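You operate a simulated robot arm through the tools that you are given. There is no shell and no other tool. Be economical: measure what you need, move in short steps, check, and stop when the job is done.

You run a simulated robot arm. Do the job below in one go: nothing can be reset, and whatever is moved stays where it is left.

JOB
Open the air, blow the docked mould dry, shut the air and dab off the beads.
Fine: use the green sponge and put it back.

It is judged by the outcome, as a careful person would: the job done as asked, and still so three seconds after it is handed in. It fails if anything else is knocked over, pushed out of place, dropped, spilled or broken.

ROBOT AND FRAMES
A 6-joint arm with a two-finger parallel gripper, fixed in place. Base frame: the origin is at the foot of the arm, x ahead of it, y to its left, z up; the work surface is at about z = 0. Lengths are in cm, angles in degrees, forces in N, time in s.
With the tool pointing down near the work surface it reaches from about 16 to 42 cm from the base axis. Its first joint turns from -66.0 to 66.0 degrees. Payload 1.57 kg.
The TCP is the grasp point between the finger pads, 3 cm short of the fingertips. In the tool frame z runs along the fingers and y along their closing line. Largest opening 8 cm; finger width 1.7, thickness 1.2; the body of the gripper, 4 by 8.2 cm, starts 8 cm behind the TCP.
Orientation is that of the tool frame in the base frame, as [roll, pitch, yaw] about the fixed x, y, z axes, in that order (R = Rz(yaw) Ry(pitch) Rx(roll)). With the fingers straight down and closing along the base's y, the tool's x points along the base's -x, its y along +y and its z along -z.

CONTROLS
- The arm moves only by the tool drive_tool. Its argument "deltas" is one flat list of numbers, 6 for each row, row after row: the shift along the tool's x, y, z in cm, then the turn, a rotation vector about the tool's x, y, z in degrees. In form: [x, y, z, rx, ry, rz, x, y, z, rx, ry, rz, ...]. A call has 1 to 12 rows; each row shifts and turns the commanded pose from where the row before left it, along the tool's axes as they then stand. "fingers" is the closure, from 0 (fully open) to 1 (shut), set as the call begins (left out, the last holds). Each row takes 0.2 s and may step no farther than 5 cm and 8.6 degrees from the row before; otherwise, or with a gripper value out of range, the whole call is refused. Where a pose cannot be reached the arm comes as near as it can. A force on the tool above 50 N (or 10 N above the force at the start of the call, whichever is more), or a blocked arm, ends the call early, and 0.2 s more pass. The fingers move at their own pace (about 15.3 cm/s each) and stop on an object; they squeeze with about 34 N. The grip force told is the motor's: it shows also when the fingers shut on nothing. Time passes only in rows, and 0.2 s behind the last, so rows that do not move let the fingers close. The reply holds the time, the measured pose of the TCP, the force on the tool along the base axes, the opening and the grip force, in the units named above and with some noise, and new pictures: "pictures" is both (left out), scene, wrist or none.
- Cameras (640 x 400 px; columns grow to the right, rows downward): "scene" is fixed at [5.29, -33.17, 43.63]; the picture's right is [0.87, -0.49, 0.00], its down [-0.30, -0.54, -0.79] and it looks along [0.39, 0.69, -0.62] (base axes); focal length 214 px, centre (320, 200). "wrist" rides on the gripper at [-3.2, 0, -7.8] in the tool frame; the picture's right is [0.00, -1.00, 0.00], its down [0.97, 0.00, -0.24] and it looks along [0.24, 0.00, 0.97] (tool axes); focal length 218 px, centre (320, 200). There is no depth. A picture from a camera that has moved, and an enlarged one, comes with that camera's place and axes in the base frame and with its lens. The place of the scene camera against the robot may be out by one fixed shift of up to 2.5 cm in any direction.
- inspect(camera, box): a new picture of the part [left, top, right, bottom] of that camera's present view, enlarged. The clock stands still meanwhile.
- job_done(): hands the job in; it is judged then, once.

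Work in short steps. Places have to be worked out from the pictures, the camera data and where the tool is seen: move nearer, look again, correct. Check each grasp and each placing, and mend what went wrong. You have 120 turns and 150 pictures in all, those below and enlarged ones among them. Open the gripper and draw the arm clear of the work before you hand the job in, unless the task says otherwise; then end with one line.

The tools are called after "Request:" as a command line: name --argument value ..., lists and objects as JSON in quotes. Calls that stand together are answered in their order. drive_tool: Moves the arm, as the interface text tells. Its arguments: {"type":"object","properties":{"deltas":{"type":"array"},"fingers":{"type":"number"},"pictures":{"type":"string","enum":["both","scene","wrist","none"]}},"required":["deltas"]} The other tools are called the same way: inspect (camera, box) takes an enlarged picture of a part of a camera's view; job_done () hands the job in.

At the start:

```text
time: 0.0
tcp_pos: [21.36, -8.38, 29.99]
ee_rot: [-180.0, 0.0, 180.0]
contact_force: [-0.4, -0.5, 0.1]
gripper_width: 8.0
gripper_force: 0.0
```

scene: 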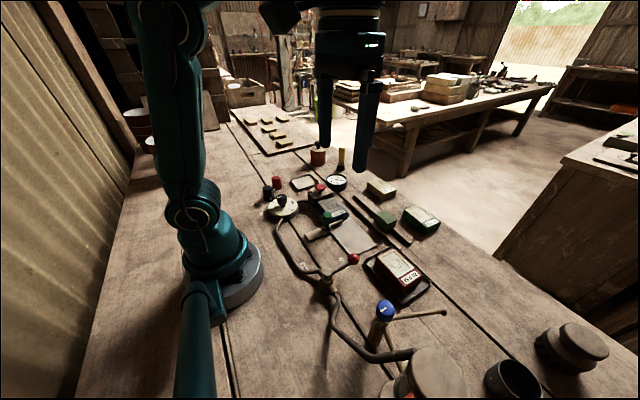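
wrist: 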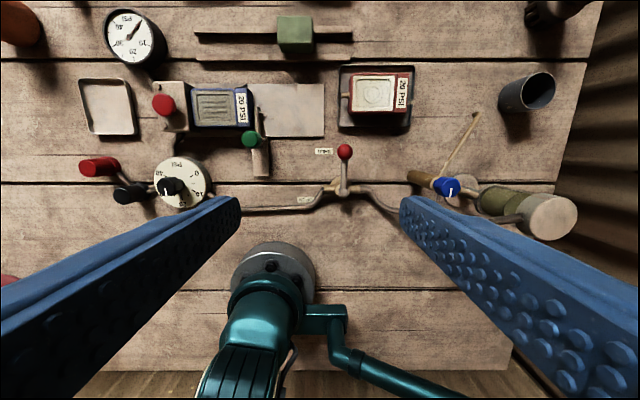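

I begin by looking closely at the bench from both cameras.

Request:
inspect --camera "wrist" --box '[60, 60, 340, 235]'

Request:
inspect --camera "wrist" --box '[300, 40, 600, 228]'

Request:
inspect --camera "scene" --box '[230, 140, 470, 290]'

Request:
inspect --camera "scene" --box '[280, 240, 536, 400]'

```text
2.29 times, centred on (200, 148) of wrist
camera zoom: at [24.44, -8.31, 37.85], right [0.0, -1.0, 0.0], down [-0.97, 0.0, 0.24], along [-0.24, 0.0, -0.97], focal length 499 px, centre (594, 320)
```

zoom: 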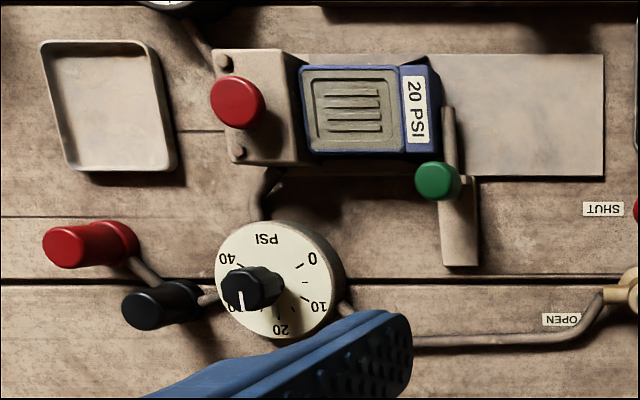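

```text
2.13 times, centred on (450, 134) of wrist
camera zoom: at [24.44, -8.31, 37.85], right [0.0, -1.0, 0.0], down [-0.97, 0.0, 0.24], along [-0.24, 0.0, -0.97], focal length 464 px, centre (43, 340)
```

zoom: 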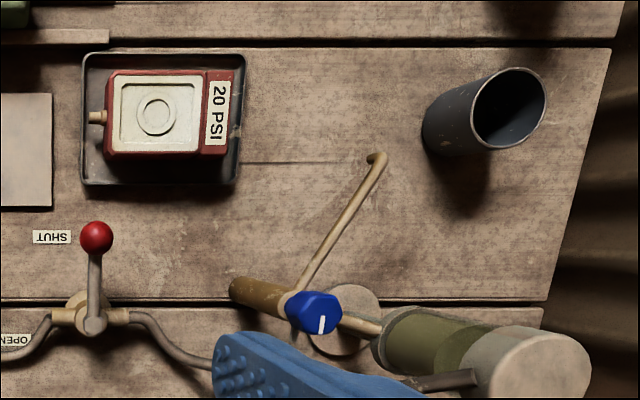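

```text
2.67 times, centred on (350, 215) of scene
camera zoom: at [5.29, -33.17, 43.63], right [0.87, -0.49, 0.0], down [-0.3, -0.54, -0.79], along [0.39, 0.69, -0.62], focal length 572 px, centre (240, 160)
```

zoom: 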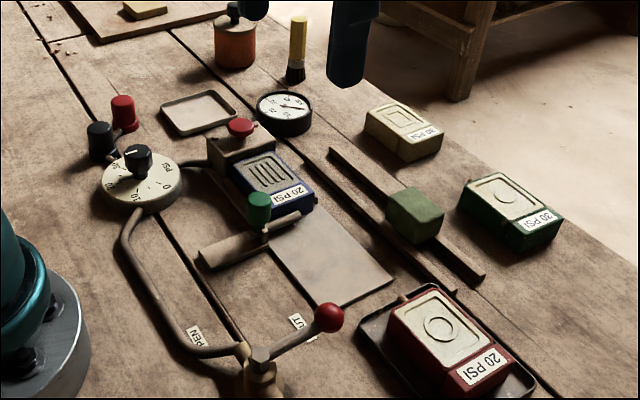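

```text
2.50 times, centred on (408, 320) of scene
camera zoom: at [5.29, -33.17, 43.63], right [0.87, -0.49, 0.0], down [-0.3, -0.54, -0.79], along [0.39, 0.69, -0.62], focal length 536 px, centre (100, -100)
```

zoom: 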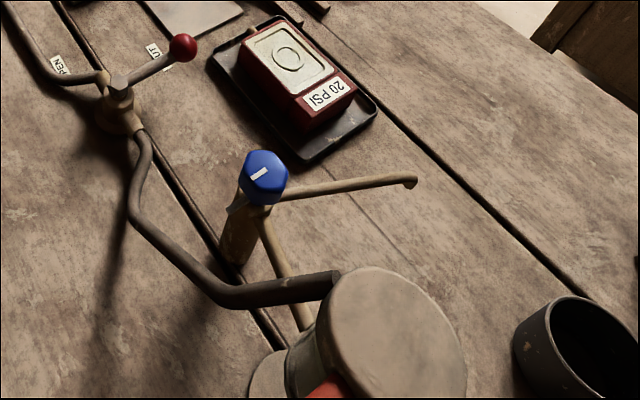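

The layout seems to be: the red ball lever is the air valve (currently pointing to SHUT), the dial is a regulator, and the blue mould sits in the dock. I move over the dial and dock for a closer look.

Request:
drive_tool --deltas '[0, 4.5, 1, 0, 0, 0, 0, 4.5, 1, 0, 0, 0, 0, 4.5, 1, 0, 0, 0, 0, 4.5, 1, 0, 0, 0]'

Request:
inspect --camera "wrist" --box '[180, 0, 460, 175]'

Request:
inspect --camera "wrist" --box '[160, 100, 440, 275]'

```text
time: 1.0
tcp_pos: [21.38, 9.71, 26.08]
ee_rot: [-180.0, 0.1, -180.0]
contact_force: [0.0, 0.6, -0.6]
gripper_width: 8.01
gripper_force: 0.1
camera wrist: at [24.5, 9.77, 34.0], right [0.0, -1.0, 0.0], down [-0.97, 0.0, 0.24], along [-0.24, 0.0, -0.97], focal length 218 px, centre (320, 200)
```

scene: 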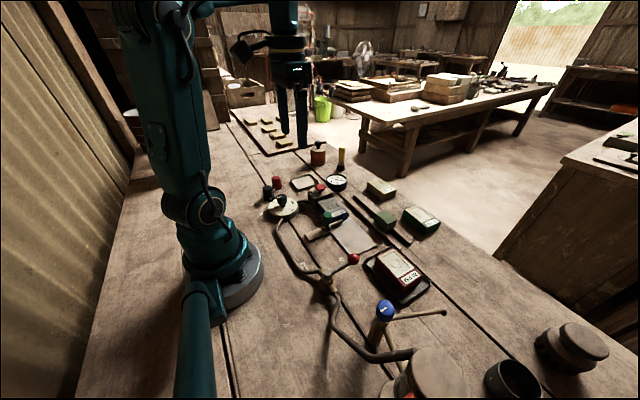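
wrist: 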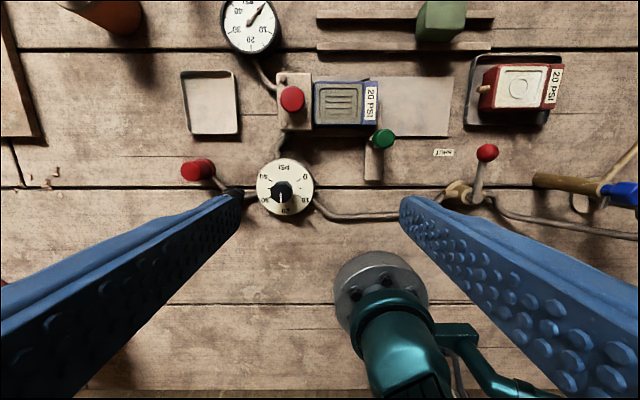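

```text
2.29 times, centred on (320, 88) of wrist
camera zoom: at [24.5, 9.77, 34.0], right [0.0, -1.0, 0.0], down [-0.97, 0.0, 0.24], along [-0.24, 0.0, -0.97], focal length 499 px, centre (320, 457)
```

zoom: 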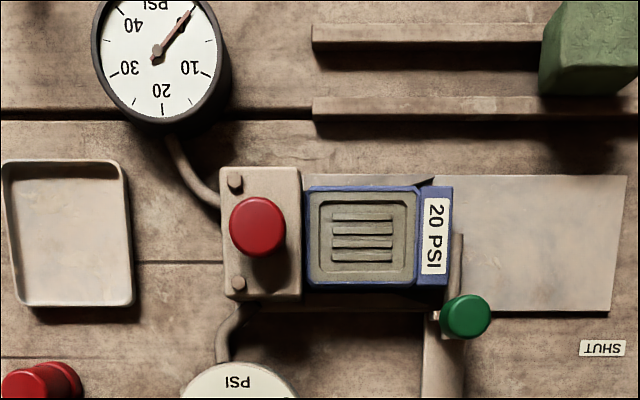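

```text
2.29 times, centred on (300, 188) of wrist
camera zoom: at [24.5, 9.77, 34.0], right [0.0, -1.0, 0.0], down [-0.97, 0.0, 0.24], along [-0.24, 0.0, -0.97], focal length 499 px, centre (366, 229)
```

zoom: 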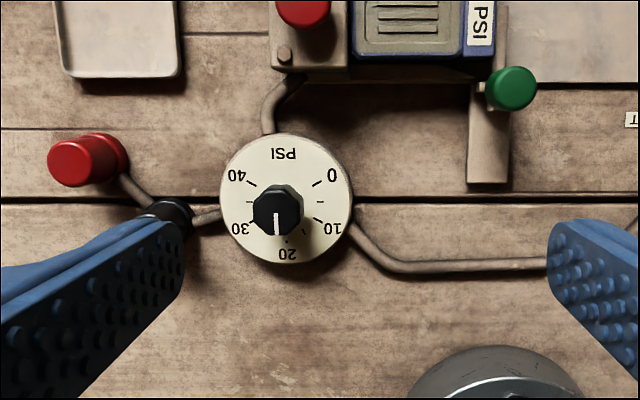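

The gauge reads 0, the regulator mark is near 20, and the mould is clamped by the green lever. I check the sponge candidates before acting.

Request:
inspect --camera "scene" --box '[220, 90, 380, 190]'

Request:
inspect --camera "scene" --box '[290, 160, 450, 260]'

```text
4.00 times, centred on (300, 140) of scene
camera zoom: at [5.29, -33.17, 43.63], right [0.87, -0.49, 0.0], down [-0.3, -0.54, -0.79], along [0.39, 0.69, -0.62], focal length 858 px, centre (400, 440)
```

zoom: 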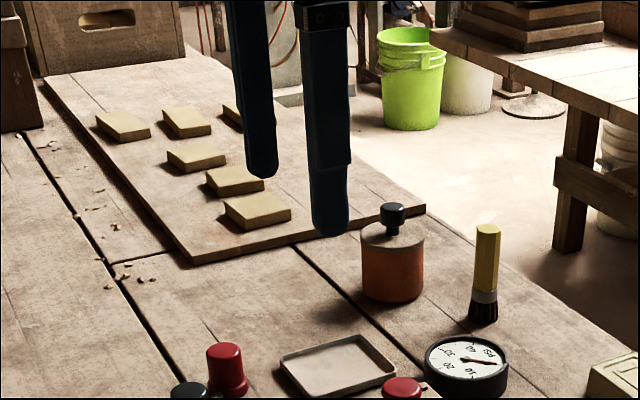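

```text
4.00 times, centred on (370, 210) of scene
camera zoom: at [5.29, -33.17, 43.63], right [0.87, -0.49, 0.0], down [-0.3, -0.54, -0.79], along [0.39, 0.69, -0.62], focal length 858 px, centre (120, 160)
```

zoom: 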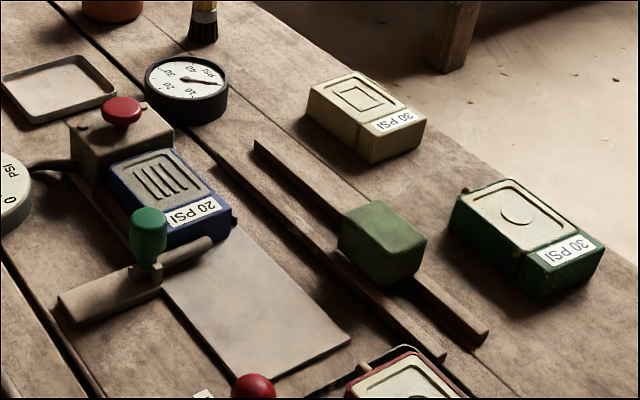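

The green block on the two rails is the sponge, and the air lever triangulates to a ball at about (23.7, -11.8, 5.2) with its hub near (17.8, -12). I move above the ball with the fingers partly closed.

Request:
drive_tool --deltas '[-0.46, -4.3, 1.5, 0, 0, 0, -0.46, -4.3, 2, 0, 0, 0, -0.46, -4.3, 2, 0, 0, 0, -0.46, -4.3, 2, 0, 0, 0, -0.46, -4.3, 2, 0, 0, 0, 0, 0, 3.5, 0, 0, 0]' --fingers 0.55

Request:
inspect --camera "scene" --box '[280, 200, 440, 300]'

```text
time: 2.4
tcp_pos: [23.74, -11.58, 12.92]
ee_rot: [-179.8, 0.1, 180.0]
contact_force: [-0.5, -0.4, -0.3]
gripper_width: 3.61
gripper_force: 0.0
camera wrist: at [26.77, -11.57, 20.89], right [0.0, -1.0, 0.0], down [-0.97, 0.0, 0.24], along [-0.24, 0.0, -0.97], focal length 218 px, centre (320, 200)
```

scene: 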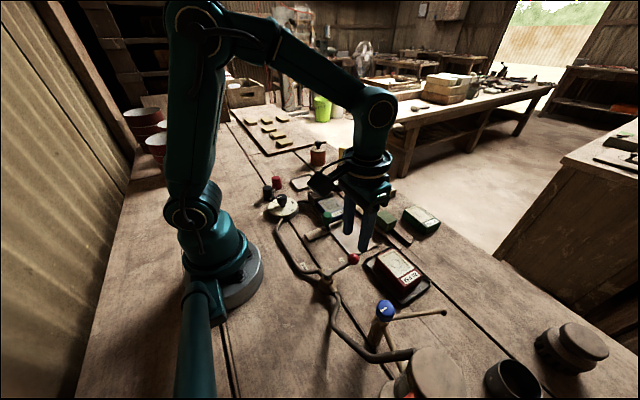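
wrist: 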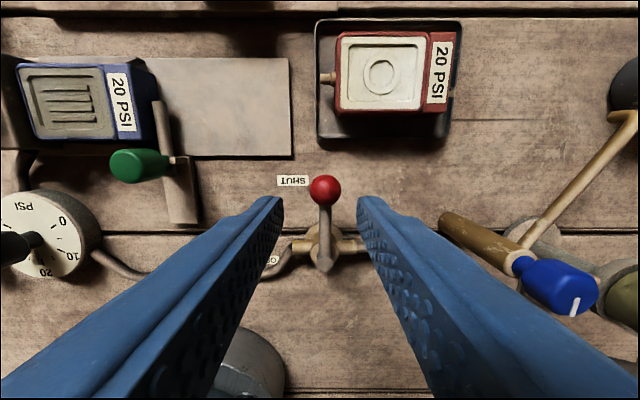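

```text
4.00 times, centred on (360, 250) of scene
camera zoom: at [5.29, -33.17, 43.63], right [0.87, -0.49, 0.0], down [-0.3, -0.54, -0.79], along [0.39, 0.69, -0.62], focal length 858 px, centre (160, 0)
```

zoom: 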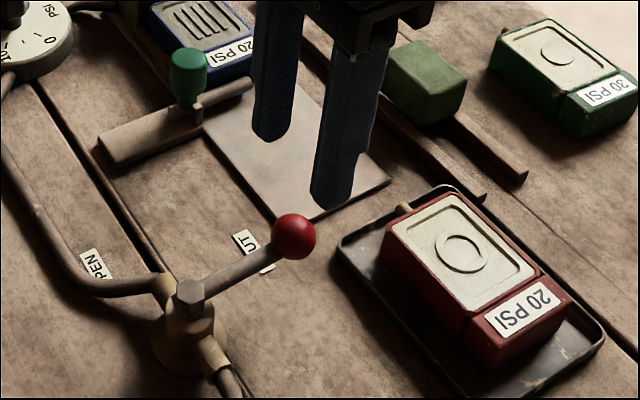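

Ball refined at (23.7, -12.0, 5.2). I lower with the fingers straddling it.

Request:
drive_tool --deltas '[0, -0.4, 2.2, 0, 0, 0, 0, 0, 2.2, 0, 0, 0, 0, 0, 2, 0, 0, 0]' --fingers 0.6

Request:
inspect --camera "scene" --box '[280, 200, 440, 300]'

```text
time: 3.2
tcp_pos: [23.75, -11.97, 6.55]
ee_rot: [-179.9, 0.1, 180.0]
contact_force: [0.4, 0.8, 1.0]
gripper_width: 3.18
gripper_force: 0.1
camera wrist: at [26.72, -12.06, 14.44], right [0.0, -1.0, 0.0], down [-0.97, 0.0, 0.24], along [-0.24, 0.0, -0.97], focal length 218 px, centre (320, 200)
```

scene: 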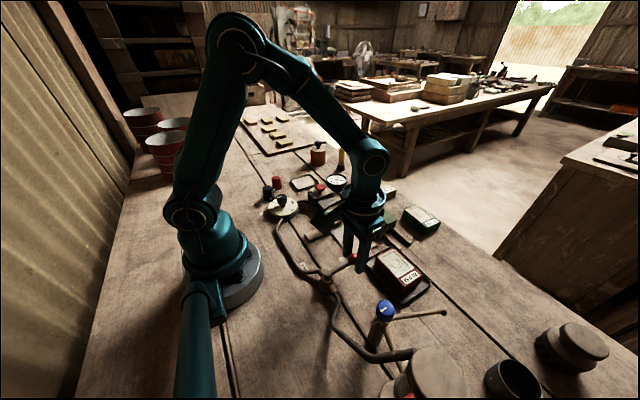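
wrist: 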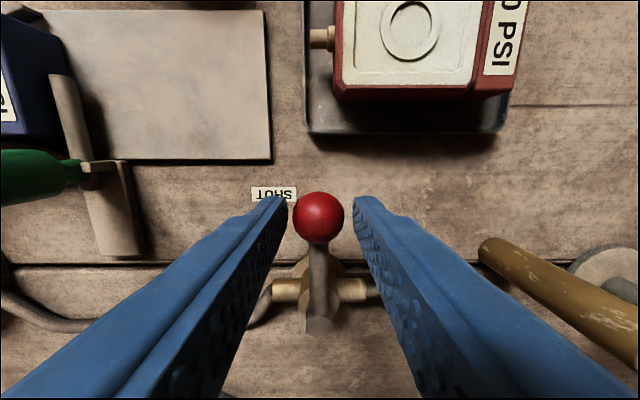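

```text
4.00 times, centred on (360, 250) of scene
camera zoom: at [5.29, -33.17, 43.63], right [0.87, -0.49, 0.0], down [-0.3, -0.54, -0.79], along [0.39, 0.69, -0.62], focal length 858 px, centre (160, 0)
```

zoom: 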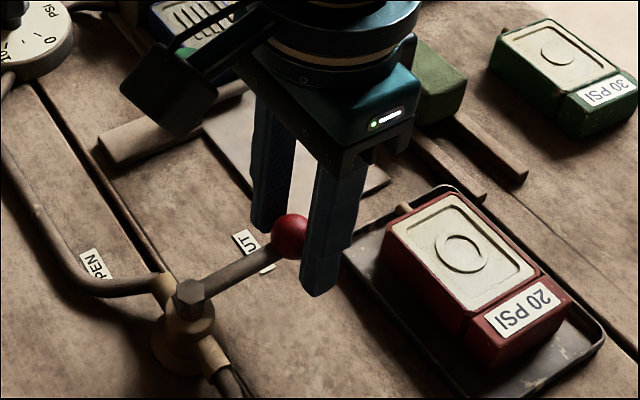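

The ball is between the fingers. I swing it half of the way towards OPEN (counter-clockwise about the hub).

Request:
drive_tool --deltas '[0.06, 0.84, 0, 0, 0, -8.2, 0.06, 0.84, 0, 0, 0, -8.2, 0.06, 0.84, 0, 0, 0, -8.2, 0.06, 0.84, 0, 0, 0, -8.2, 0.06, 0.84, 0, 0, 0, -8.2, 0.06, 0.84, 0, 0, 0, -8.2]'

```text
time: 4.6
tcp_pos: [21.67, -7.85, 6.45]
ee_rot: [-180.0, 0.1, -130.8]
contact_force: [0.8, 0.2, -0.1]
gripper_width: 3.28
gripper_force: 0.4
camera wrist: at [23.56, -5.36, 14.38], right [0.76, -0.65, 0.0], down [-0.63, -0.74, 0.24], along [-0.16, -0.18, -0.97], focal length 218 px, centre (320, 200)
```

scene: 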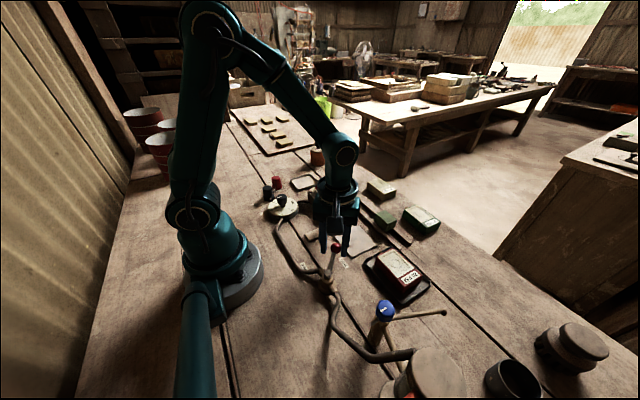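
wrist: 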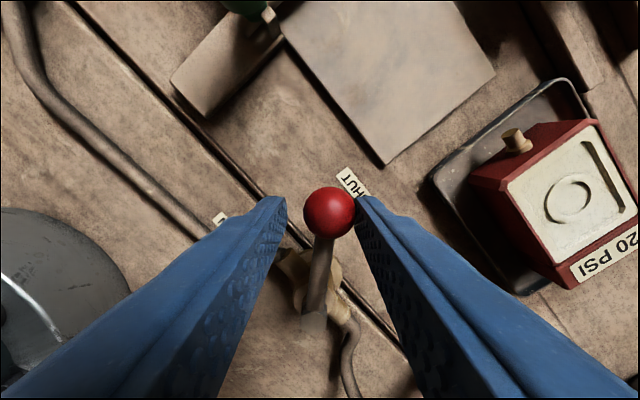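

The lever follows. I rise slightly to clear the pipe and finish the swing.

Request:
drive_tool --deltas '[0.06, 0.84, -0.6, 0, 0, -8.2, 0.06, 0.84, 0, 0, 0, -8.2, 0.06, 0.84, 0, 0, 0, -8.2, 0.06, 0.84, 0, 0, 0, -8.2, 0.06, 0.84, 0, 0, 0, -8.2, 0.02, 0.4, 0, 0, 0, 0]'

Request:
inspect --camera "scene" --box '[280, 160, 440, 260]'

```text
time: 6.0
tcp_pos: [17.42, -6.4, 7.06]
ee_rot: [-180.0, 0.0, -89.6]
contact_force: [1.2, 0.2, 0.2]
gripper_width: 3.22
gripper_force: 0.1
camera wrist: at [17.26, -3.18, 14.99], right [1.0, 0.01, 0.0], down [0.01, -0.97, 0.24], along [0.0, -0.24, -0.97], focal length 218 px, centre (320, 200)
```

scene: 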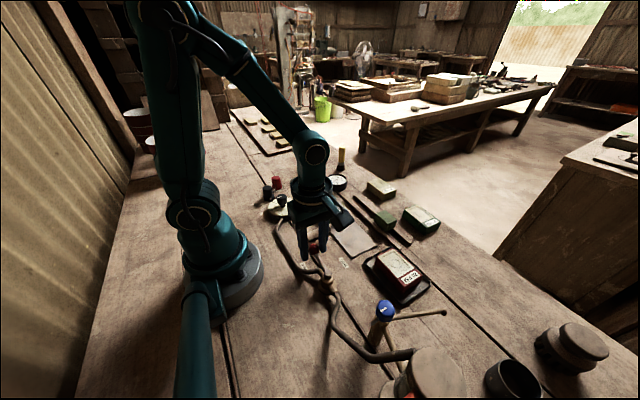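
wrist: 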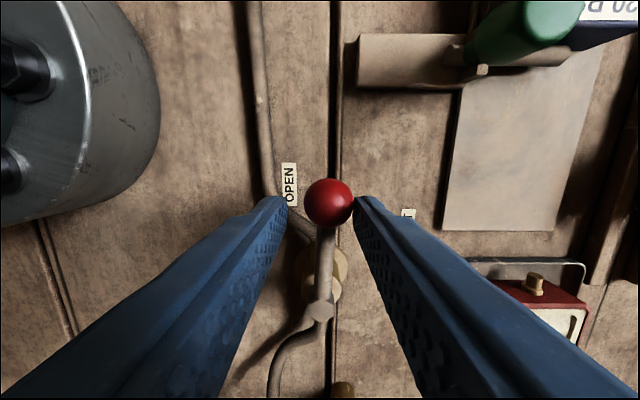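

```text
4.00 times, centred on (360, 210) of scene
camera zoom: at [5.29, -33.17, 43.63], right [0.87, -0.49, 0.0], down [-0.3, -0.54, -0.79], along [0.39, 0.69, -0.62], focal length 858 px, centre (160, 160)
```

zoom: 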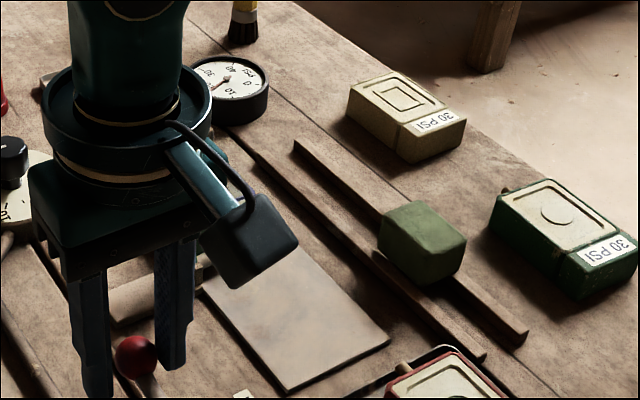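

The needle on the gauge has moved. I read it.

Request:
inspect --camera "scene" --box '[320, 168, 360, 193]'

```text
16.00 times, centred on (340, 180) of scene
camera zoom: at [5.29, -33.17, 43.63], right [0.87, -0.49, 0.0], down [-0.3, -0.54, -0.79], along [0.39, 0.69, -0.62], focal length 3432 px, centre (0, 512)
```

zoom: 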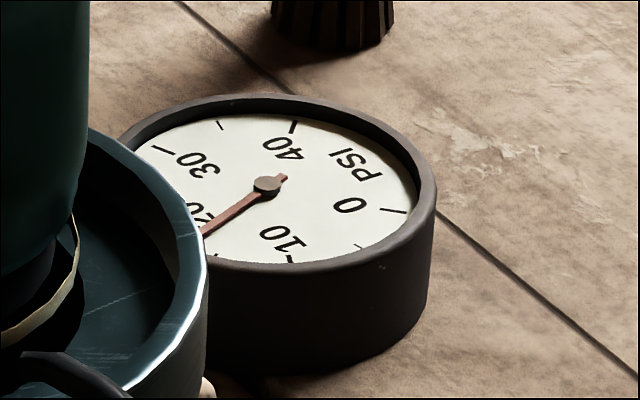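

It reads about 20 PSI, matching the mould's label. I rise clear of the lever, turn back, and then look straight at the gauge and dock.

Request:
drive_tool --deltas '[0, 0, -4.5, 0, 0, 0, 0, 0, -4.5, 0, 0, 0, -1, 0, -4.5, 0, 0, 8.2, -1, 0, 0, 0, 0, 8.2, -1, 0, 0, 0, 0, 8.2, -1, 0, 0, 0, 0, 8.2, 0, 0, 0, 0, 0, 8.2, 0, 0, 0, 0, 0, 8.2, 0, 0, 0, 0, 0, 8.2, 0, 0, 0, 0, 0, 8.2, 0, 0, 0, 0, 0, 8.2, 0, 0, 0, 0, 0, 8.2]' --pictures "none"

```text
time: 8.6
tcp_pos: [18.03, -2.48, 20.67]
ee_rot: [-179.8, 0.0, -172.0]
contact_force: [0.3, 0.3, -0.1]
gripper_width: 3.18
gripper_force: 0.0
```

Next I move over the dock and look.

Request:
drive_tool --deltas '[0, 0, 0, 0, 0, 8, -3, 4.0, 0, 0, 0, 0, -3, 4.0, 0, 0, 0, 0, -3, 4.0, 0, 0, 0, 0]' --fingers 1

Request:
inspect --camera "wrist" --box '[140, 0, 300, 100]'

Request:
inspect --camera "wrist" --box '[220, 60, 460, 210]'

```text
time: 9.6
tcp_pos: [27.19, 9.68, 20.53]
ee_rot: [-179.9, 0.1, -179.8]
contact_force: [0.2, 0.5, 0.6]
gripper_width: 0.0
gripper_force: 21.2
camera wrist: at [30.18, 9.64, 28.61], right [0.0, -1.0, 0.0], down [-0.97, 0.0, 0.24], along [-0.24, 0.0, -0.97], focal length 218 px, centre (320, 200)
```

scene: 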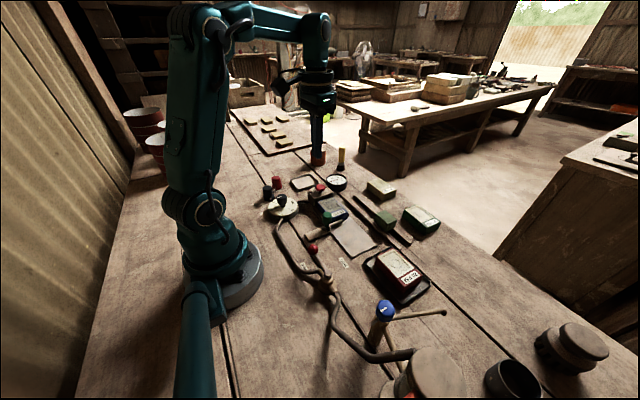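
wrist: 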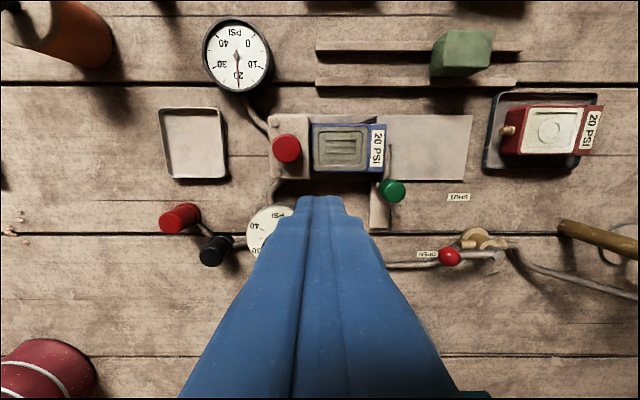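

```text
4.00 times, centred on (220, 50) of wrist
camera zoom: at [30.18, 9.64, 28.61], right [0.0, -1.0, 0.0], down [-0.97, 0.0, 0.24], along [-0.24, 0.0, -0.97], focal length 873 px, centre (720, 800)
```

zoom: 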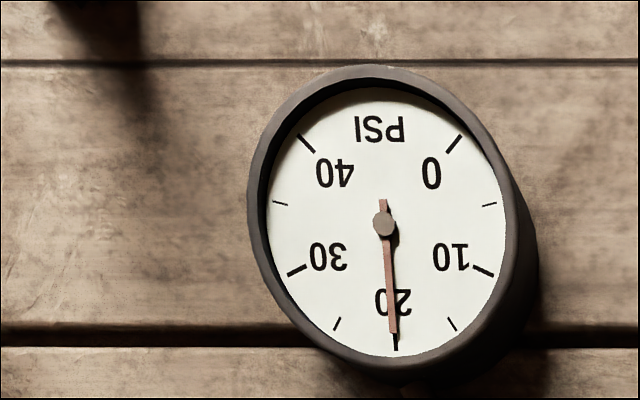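

```text
2.67 times, centred on (340, 135) of wrist
camera zoom: at [30.18, 9.64, 28.61], right [0.0, -1.0, 0.0], down [-0.97, 0.0, 0.24], along [-0.24, 0.0, -0.97], focal length 582 px, centre (267, 373)
```

zoom: 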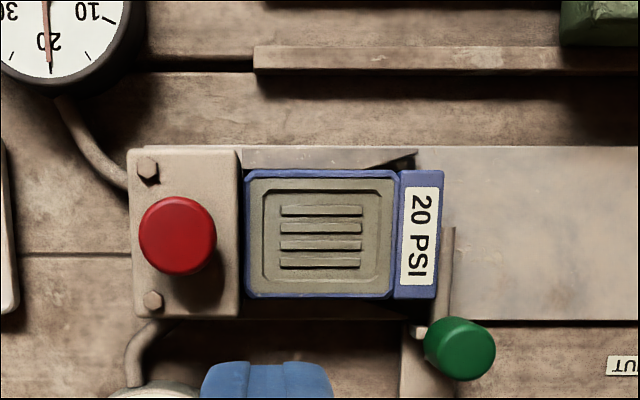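

The gauge reads 20 PSI exactly as the mould needs. The red blow button is at about (29.8, 12.9, top ≈ 6.7); I come in above it with shut fingers.

Request:
drive_tool --deltas '[-1.3, 1.6, 2, 0, 0, 0, -1.3, 1.6, 2, 0, 0, 0, 0, 0, 2.5, 0, 0, 0, 0, 0, 2, 0, 0, 0]'

Request:
inspect --camera "scene" --box '[270, 150, 390, 225]'

```text
time: 10.6
tcp_pos: [29.74, 12.75, 12.13]
ee_rot: [180.0, 0.0, -179.8]
contact_force: [-0.7, 0.6, -0.9]
gripper_width: 0.0
gripper_force: 20.7
camera wrist: at [32.85, 12.73, 20.08], right [0.0, -1.0, 0.0], down [-0.97, 0.0, 0.24], along [-0.24, 0.0, -0.97], focal length 218 px, centre (320, 200)
```

scene: 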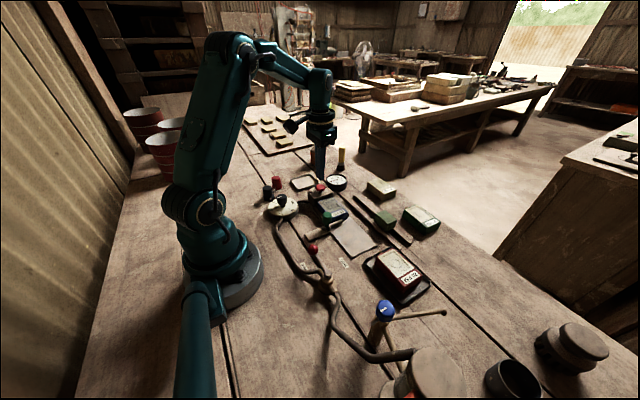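
wrist: 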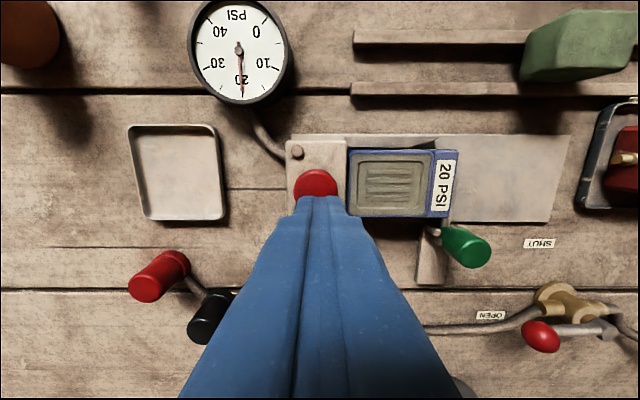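

```text
5.33 times, centred on (330, 188) of scene
camera zoom: at [5.29, -33.17, 43.63], right [0.87, -0.49, 0.0], down [-0.3, -0.54, -0.79], along [0.39, 0.69, -0.62], focal length 1144 px, centre (267, 267)
```

zoom: 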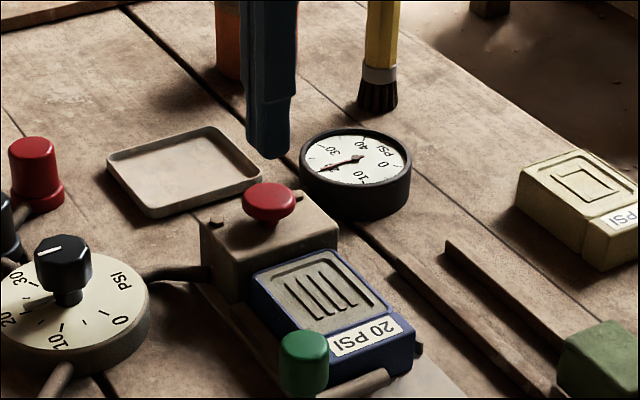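

Alignment looks good. I lower gently onto the button.

Request:
drive_tool --deltas '[-0.2, 0.2, 1.2, 0, 0, 0, 0, 0, 0.6, 0, 0, 0, 0, 0, 0.4, 0, 0, 0, 0, 0, 0.3, 0, 0, 0]' --pictures "none"

```text
time: 11.6
tcp_pos: [29.92, 12.82, 9.67]
ee_rot: [180.0, -0.1, -179.8]
contact_force: [0.4, 0.2, 0.1]
gripper_width: 0.0
gripper_force: 21.3
```

Still no contact at tip height 6.7; I go on down in small steps.

Request:
drive_tool --deltas '[0, 0, 0.25, 0, 0, 0, 0, 0, 0.25, 0, 0, 0]'

Request:
inspect --camera "scene" --box '[270, 150, 390, 225]'

```text
time: 12.2
tcp_pos: [29.89, 12.91, 9.13]
ee_rot: [-179.8, -0.1, -179.7]
contact_force: [0.4, 0.4, -0.5]
gripper_width: 0.01
gripper_force: 21.1
camera wrist: at [32.95, 12.94, 17.05], right [0.0, -1.0, 0.0], down [-0.97, 0.0, 0.24], along [-0.24, 0.0, -0.97], focal length 218 px, centre (320, 200)
```

scene: 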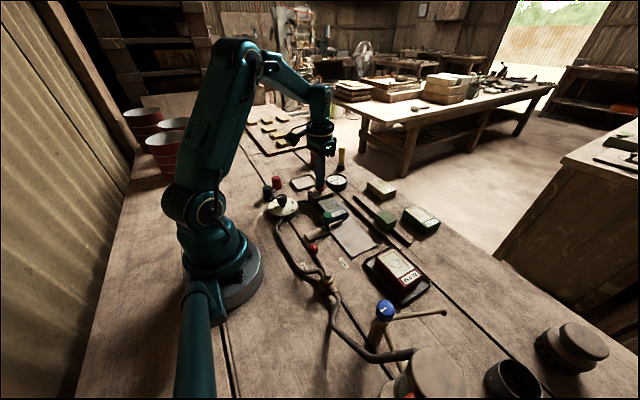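
wrist: 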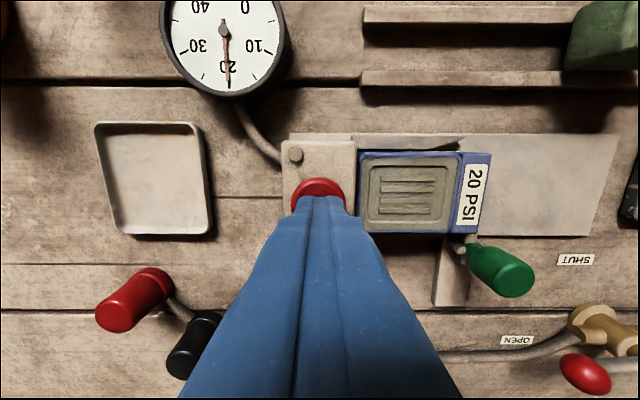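

```text
5.33 times, centred on (330, 188) of scene
camera zoom: at [5.29, -33.17, 43.63], right [0.87, -0.49, 0.0], down [-0.3, -0.54, -0.79], along [0.39, 0.69, -0.62], focal length 1144 px, centre (267, 267)
```

zoom: 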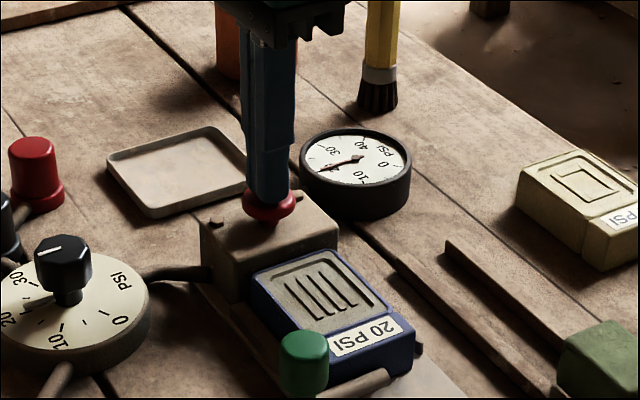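

The tips are just about at the button; I press in small steps and read the force.

Request:
drive_tool --deltas '[0, 0, 0.25, 0, 0, 0, 0, 0, 0.25, 0, 0, 0]'

Request:
inspect --camera "wrist" --box '[260, 120, 500, 270]'

```text
time: 12.8
tcp_pos: [29.99, 12.98, 8.44]
ee_rot: [-179.9, 0.0, -179.8]
contact_force: [-0.4, 0.5, 2.4]
gripper_width: 0.0
gripper_force: 21.0
camera wrist: at [32.99, 12.96, 16.53], right [0.0, -1.0, 0.0], down [-0.97, 0.0, 0.24], along [-0.24, 0.0, -0.97], focal length 218 px, centre (320, 200)
```

scene: 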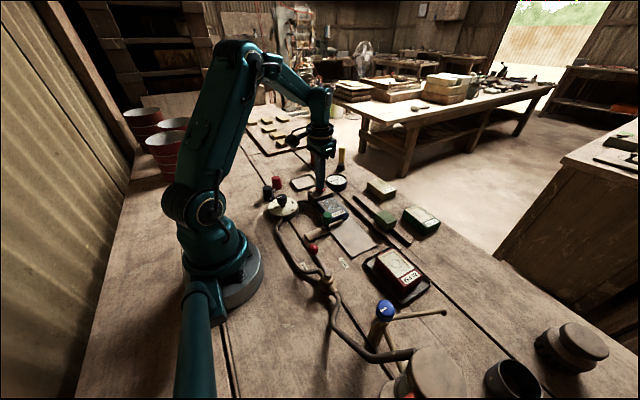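
wrist: 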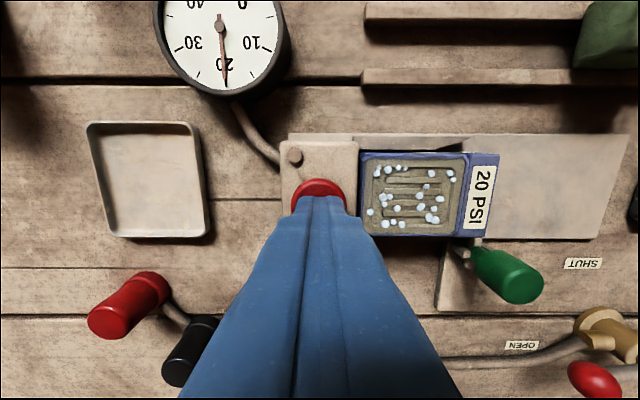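

```text
2.67 times, centred on (380, 195) of wrist
camera zoom: at [32.99, 12.96, 16.53], right [0.0, -1.0, 0.0], down [-0.97, 0.0, 0.24], along [-0.24, 0.0, -0.97], focal length 582 px, centre (160, 213)
```

zoom: 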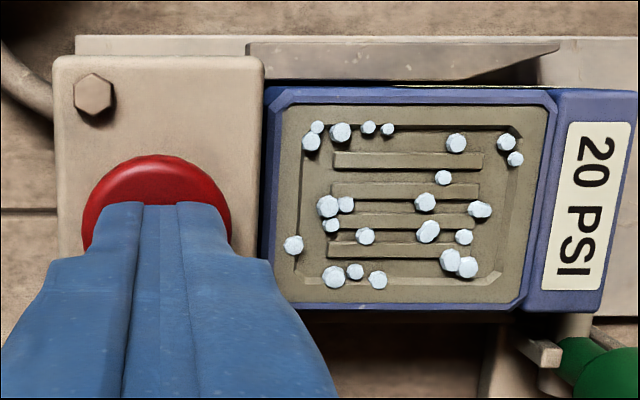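

The air blows: water is driven out as beads. I hold for a moment and see whether more comes.

Request:
drive_tool --deltas '[0, 0, 0.1, 0, 0, 0, 0, 0, 0, 0, 0, 0, 0, 0, 0, 0, 0, 0, 0, 0, 0, 0, 0, 0, 0, 0, 0, 0, 0, 0]' --pictures "none"

Request:
inspect --camera "wrist" --box '[260, 120, 500, 270]'

```text
time: 14.0
tcp_pos: [29.94, 13.03, 8.49]
ee_rot: [-179.9, 0.0, -179.8]
contact_force: [1.3, 1.9, 2.2]
gripper_width: 0.0
gripper_force: 21.2
```

```text
2.67 times, centred on (380, 195) of wrist
camera zoom: at [32.96, 12.94, 16.45], right [0.0, -1.0, 0.0], down [-0.97, 0.0, 0.24], along [-0.24, 0.0, -0.97], focal length 582 px, centre (160, 213)
```

zoom: 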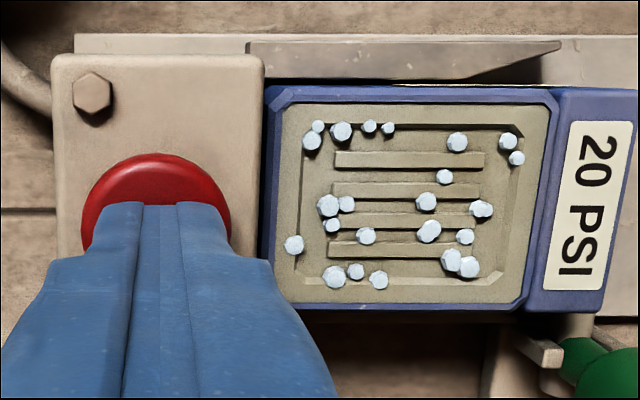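

The face has turned paler as it dries. I hold a bit longer and compare.

Request:
drive_tool --deltas '[0, 0, 0, 0, 0, 0, 0, 0, 0, 0, 0, 0, 0, 0, 0, 0, 0, 0, 0, 0, 0, 0, 0, 0, 0, 0, 0, 0, 0, 0, 0, 0, 0, 0, 0, 0, 0, 0, 0, 0, 0, 0]' --pictures "none"

Request:
inspect --camera "wrist" --box '[260, 120, 500, 270]'

```text
time: 15.6
tcp_pos: [29.97, 12.94, 8.49]
ee_rot: [-179.9, 0.0, -179.9]
contact_force: [0.6, 1.2, 1.7]
gripper_width: 0.0
gripper_force: 21.0
```

```text
2.67 times, centred on (380, 195) of wrist
camera zoom: at [32.96, 12.94, 16.45], right [0.0, -1.0, 0.0], down [-0.97, 0.0, 0.24], along [-0.24, 0.0, -0.97], focal length 582 px, centre (160, 213)
```

zoom: 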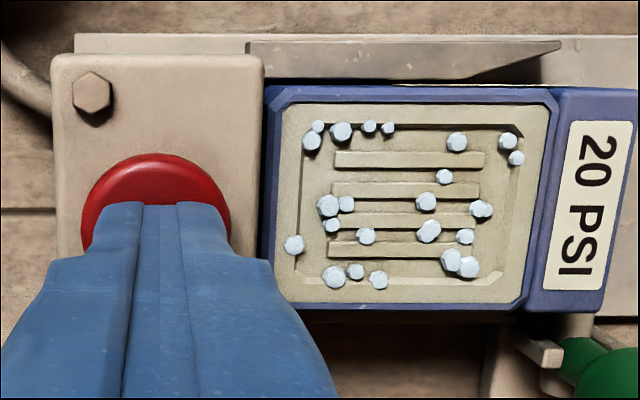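

Still getting paler; I keep holding.

Request:
drive_tool --deltas '[0, 0, 0, 0, 0, 0, 0, 0, 0, 0, 0, 0, 0, 0, 0, 0, 0, 0, 0, 0, 0, 0, 0, 0, 0, 0, 0, 0, 0, 0, 0, 0, 0, 0, 0, 0, 0, 0, 0, 0, 0, 0]' --pictures "none"

Request:
inspect --camera "wrist" --box '[260, 120, 500, 270]'

```text
time: 17.2
tcp_pos: [29.83, 12.98, 8.47]
ee_rot: [-179.8, 0.0, -179.8]
contact_force: [-0.6, -0.2, 1.7]
gripper_width: 0.01
gripper_force: 20.8
```

```text
2.67 times, centred on (380, 195) of wrist
camera zoom: at [32.96, 12.94, 16.45], right [0.0, -1.0, 0.0], down [-0.97, 0.0, 0.24], along [-0.24, 0.0, -0.97], focal length 582 px, centre (160, 213)
```

zoom: 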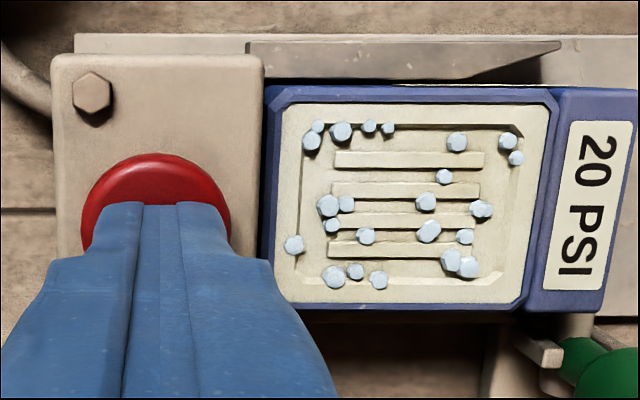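

Nearly the colour of the dry moulds; once more.

Request:
drive_tool --deltas '[0, 0, 0, 0, 0, 0, 0, 0, 0, 0, 0, 0, 0, 0, 0, 0, 0, 0, 0, 0, 0, 0, 0, 0, 0, 0, 0, 0, 0, 0, 0, 0, 0, 0, 0, 0, 0, 0, 0, 0, 0, 0]' --pictures "none"

Request:
inspect --camera "wrist" --box '[260, 120, 500, 270]'

```text
time: 18.8
tcp_pos: [29.96, 12.95, 8.59]
ee_rot: [-179.9, 0.0, -179.8]
contact_force: [-1.2, 0.1, 2.5]
gripper_width: 0.0
gripper_force: 21.3
```

```text
2.67 times, centred on (380, 195) of wrist
camera zoom: at [32.96, 12.94, 16.45], right [0.0, -1.0, 0.0], down [-0.97, 0.0, 0.24], along [-0.24, 0.0, -0.97], focal length 582 px, centre (160, 213)
```

zoom: 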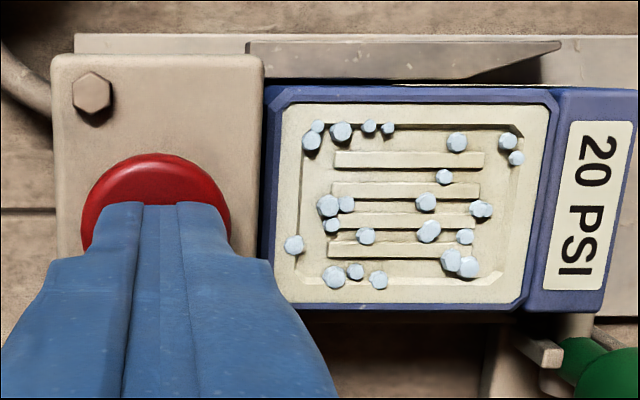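

Colour no longer changes: it is dry. I release the button, rise, and go back over to the air lever.

Request:
drive_tool --deltas '[0, 0, -4, 0, 0, 0, 0, 0, -4, 0, 0, 0, 0, 0, -3.5, 0, 0, 0, 2.5, -3.85, 0, 0, 0, 0, 2.5, -3.85, 0, 0, 0, 0, 2.5, -3.85, 0, 0, 0, 0, 2.5, -3.85, 0, 0, 0, 0, 2.5, -3.85, 0, 0, 0, 0]' --fingers 0.55 --pictures "none"

Request:
drive_tool --deltas '[0, 0, 0, 0, 0, -8.2, 0, 0, 0, 0, 0, -8.2, 0, 0, 0, 0, 0, -8.2, 0, 0, 0, 0, 0, -8.2, 0, 0, 0, 0, 0, -8.2, 0, 0, 0, 0, 0, -8.2, 0, 0, 0, 0, 0, -8.2, 0, 0, 0, 0, 0, -8.2, 0, 0, 0, 0, 0, -8.2, 0, 0, 0, 0, 0, -8.2, 0, 0, 4, 0, 0, -8, 0, 0, 3.5, 0, 0, 0]'

```text
time: 20.6
tcp_pos: [17.66, -6.28, 19.89]
ee_rot: [180.0, 0.0, -179.9]
contact_force: [0.2, 0.4, 0.3]
gripper_width: 3.6
gripper_force: 0.1
```

```text
time: 23.2
tcp_pos: [17.66, -6.4, 12.45]
ee_rot: [-179.9, 0.0, -89.7]
contact_force: [-0.2, 0.0, -0.8]
gripper_width: 3.61
gripper_force: 0.1
camera wrist: at [17.44, -3.21, 20.32], right [1.0, 0.01, 0.0], down [0.01, -0.97, 0.24], along [0.0, -0.24, -0.97], focal length 218 px, centre (320, 200)
```

scene: 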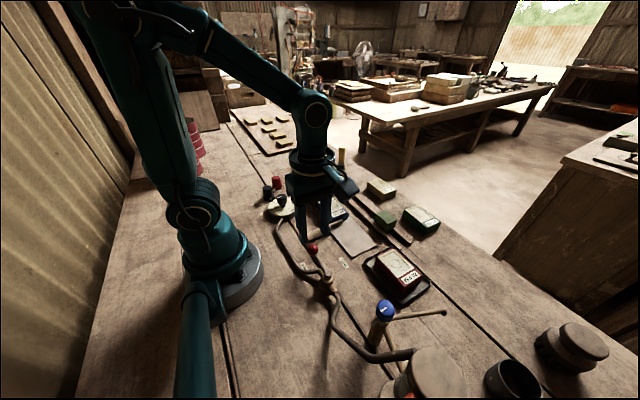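
wrist: 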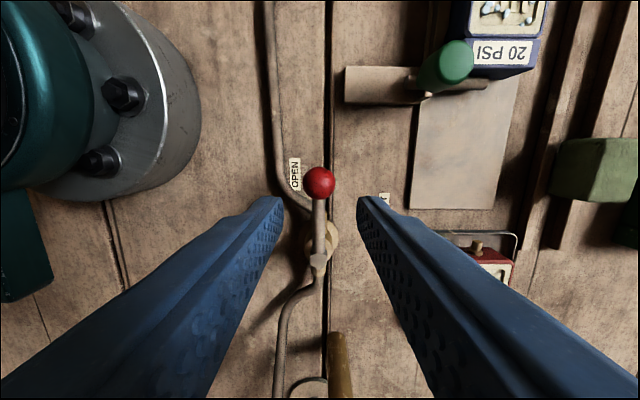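

The lever ball is at about (17.5, -5.8). I lower over it with fingers straddling.

Request:
drive_tool --deltas '[-0.4, 0.1, 2.7, 0, 0, 0, 0, 0, 2.7, 0, 0, 0]' --fingers 0.6 --pictures "wrist"

```text
time: 23.8
tcp_pos: [17.64, -6.0, 6.87]
ee_rot: [-179.9, 0.0, -89.8]
contact_force: [1.0, -0.8, 0.1]
gripper_width: 3.2
gripper_force: 0.1
camera wrist: at [17.37, -2.9, 14.9], right [1.0, 0.0, 0.0], down [0.0, -0.97, 0.24], along [0.0, -0.24, -0.97], focal length 218 px, centre (320, 200)
```

wrist: 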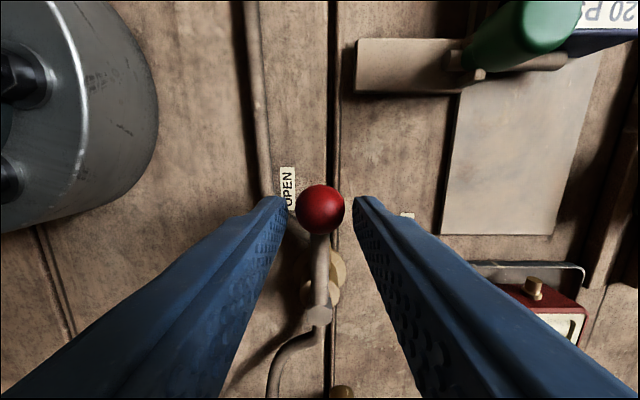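

The ball is centred; I swing it back towards SHUT.

Request:
drive_tool --deltas '[0.06, -0.86, 0, 0, 0, 8.2, 0.06, -0.86, 0, 0, 0, 8.2, 0.06, -0.86, 0, 0, 0, 8.2, 0.06, -0.86, 0, 0, 0, 8.2, 0.06, -0.86, 0, 0, 0, 8.2, 0.06, -0.86, 0, 0, 0, 8.2, 0.06, -0.86, 0, 0, 0, 8.2, 0.06, -0.86, 0, 0, 0, 8.2, 0.06, -0.86, 0, 0, 0, 8.2, 0.06, -0.86, 0, 0, 0, 8.2, 0.06, -0.86, 0, 0, 0, 8.2, 0, -0.4, 0, 0, 0, 0]'

Request:
inspect --camera "scene" --box '[300, 160, 380, 210]'

```text
time: 26.4
tcp_pos: [23.45, -12.33, 7.23]
ee_rot: [-179.9, 0.0, 179.9]
contact_force: [0.1, 0.3, 1.2]
gripper_width: 3.3
gripper_force: 0.3
camera wrist: at [26.54, -12.44, 15.04], right [0.0, -1.0, 0.0], down [-0.97, 0.0, 0.24], along [-0.24, 0.0, -0.97], focal length 218 px, centre (320, 200)
```

scene: 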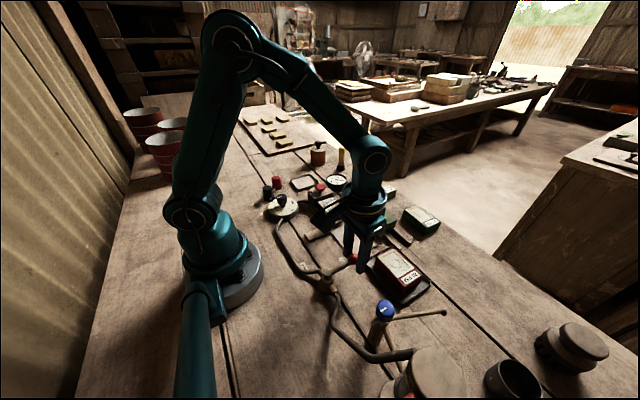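
wrist: 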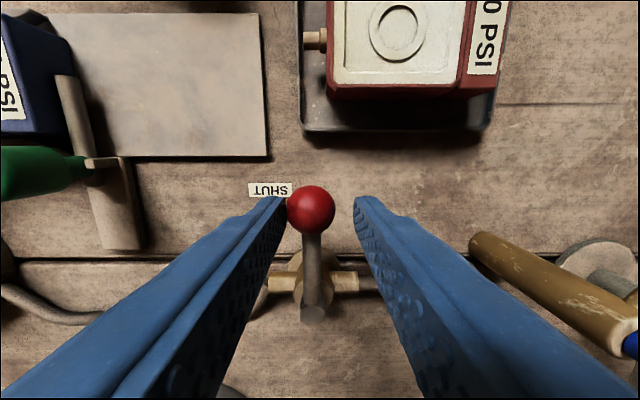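

```text
8.00 times, centred on (340, 185) of scene
camera zoom: at [5.29, -33.17, 43.63], right [0.87, -0.49, 0.0], down [-0.3, -0.54, -0.79], along [0.39, 0.69, -0.62], focal length 1716 px, centre (160, 320)
```

zoom: 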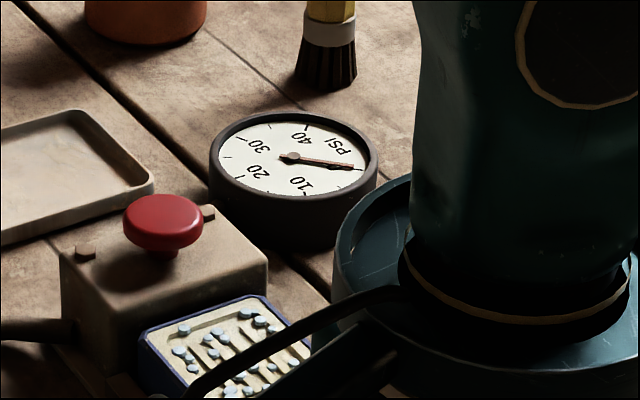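

Air is shut (lever at its stop, gauge 0). I rise and move towards the sponge with open fingers to measure it.

Request:
drive_tool --deltas '[0, 0.2, -4, 0, 0, 0, 0, 0, -4.5, 0, 0, 0, -4.1, 2.4, 0, 0, 0, 0, -4.1, 2.4, 0, 0, 0, 0, -4.1, 2.4, 0, 0, 0, 0]' --fingers 0

Request:
inspect --camera "scene" --box '[340, 180, 440, 243]'

Request:
inspect --camera "wrist" --box '[160, 20, 480, 220]'

```text
time: 27.6
tcp_pos: [35.74, -5.23, 15.71]
ee_rot: [-179.9, -0.1, 179.9]
contact_force: [0.3, 0.1, 0.1]
gripper_width: 7.98
gripper_force: 0.0
camera wrist: at [38.83, -5.18, 23.61], right [0.0, -1.0, 0.0], down [-0.97, 0.0, 0.24], along [-0.24, 0.0, -0.97], focal length 218 px, centre (320, 200)
```

scene: 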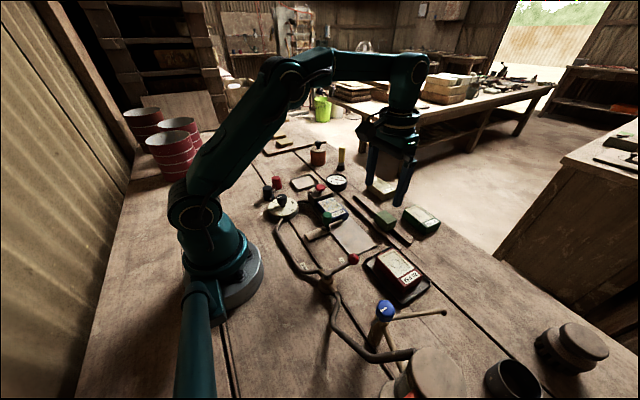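
wrist: 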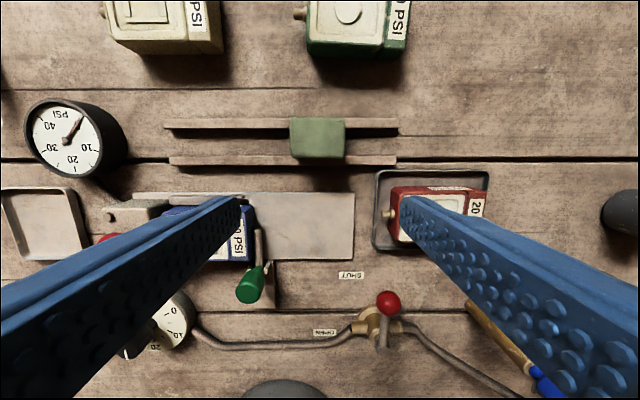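

```text
6.35 times, centred on (390, 212) of scene
camera zoom: at [5.29, -33.17, 43.63], right [0.87, -0.49, 0.0], down [-0.3, -0.54, -0.79], along [0.39, 0.69, -0.62], focal length 1362 px, centre (-124, 127)
```

zoom: 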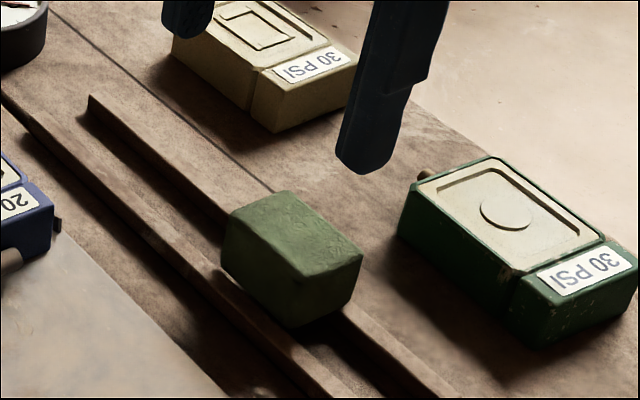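

```text
2.00 times, centred on (320, 120) of wrist
camera zoom: at [38.83, -5.18, 23.61], right [0.0, -1.0, 0.0], down [-0.97, 0.0, 0.24], along [-0.24, 0.0, -0.97], focal length 436 px, centre (320, 360)
```

zoom: 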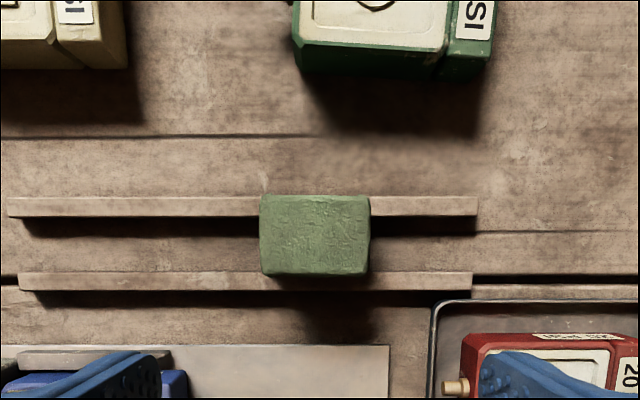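

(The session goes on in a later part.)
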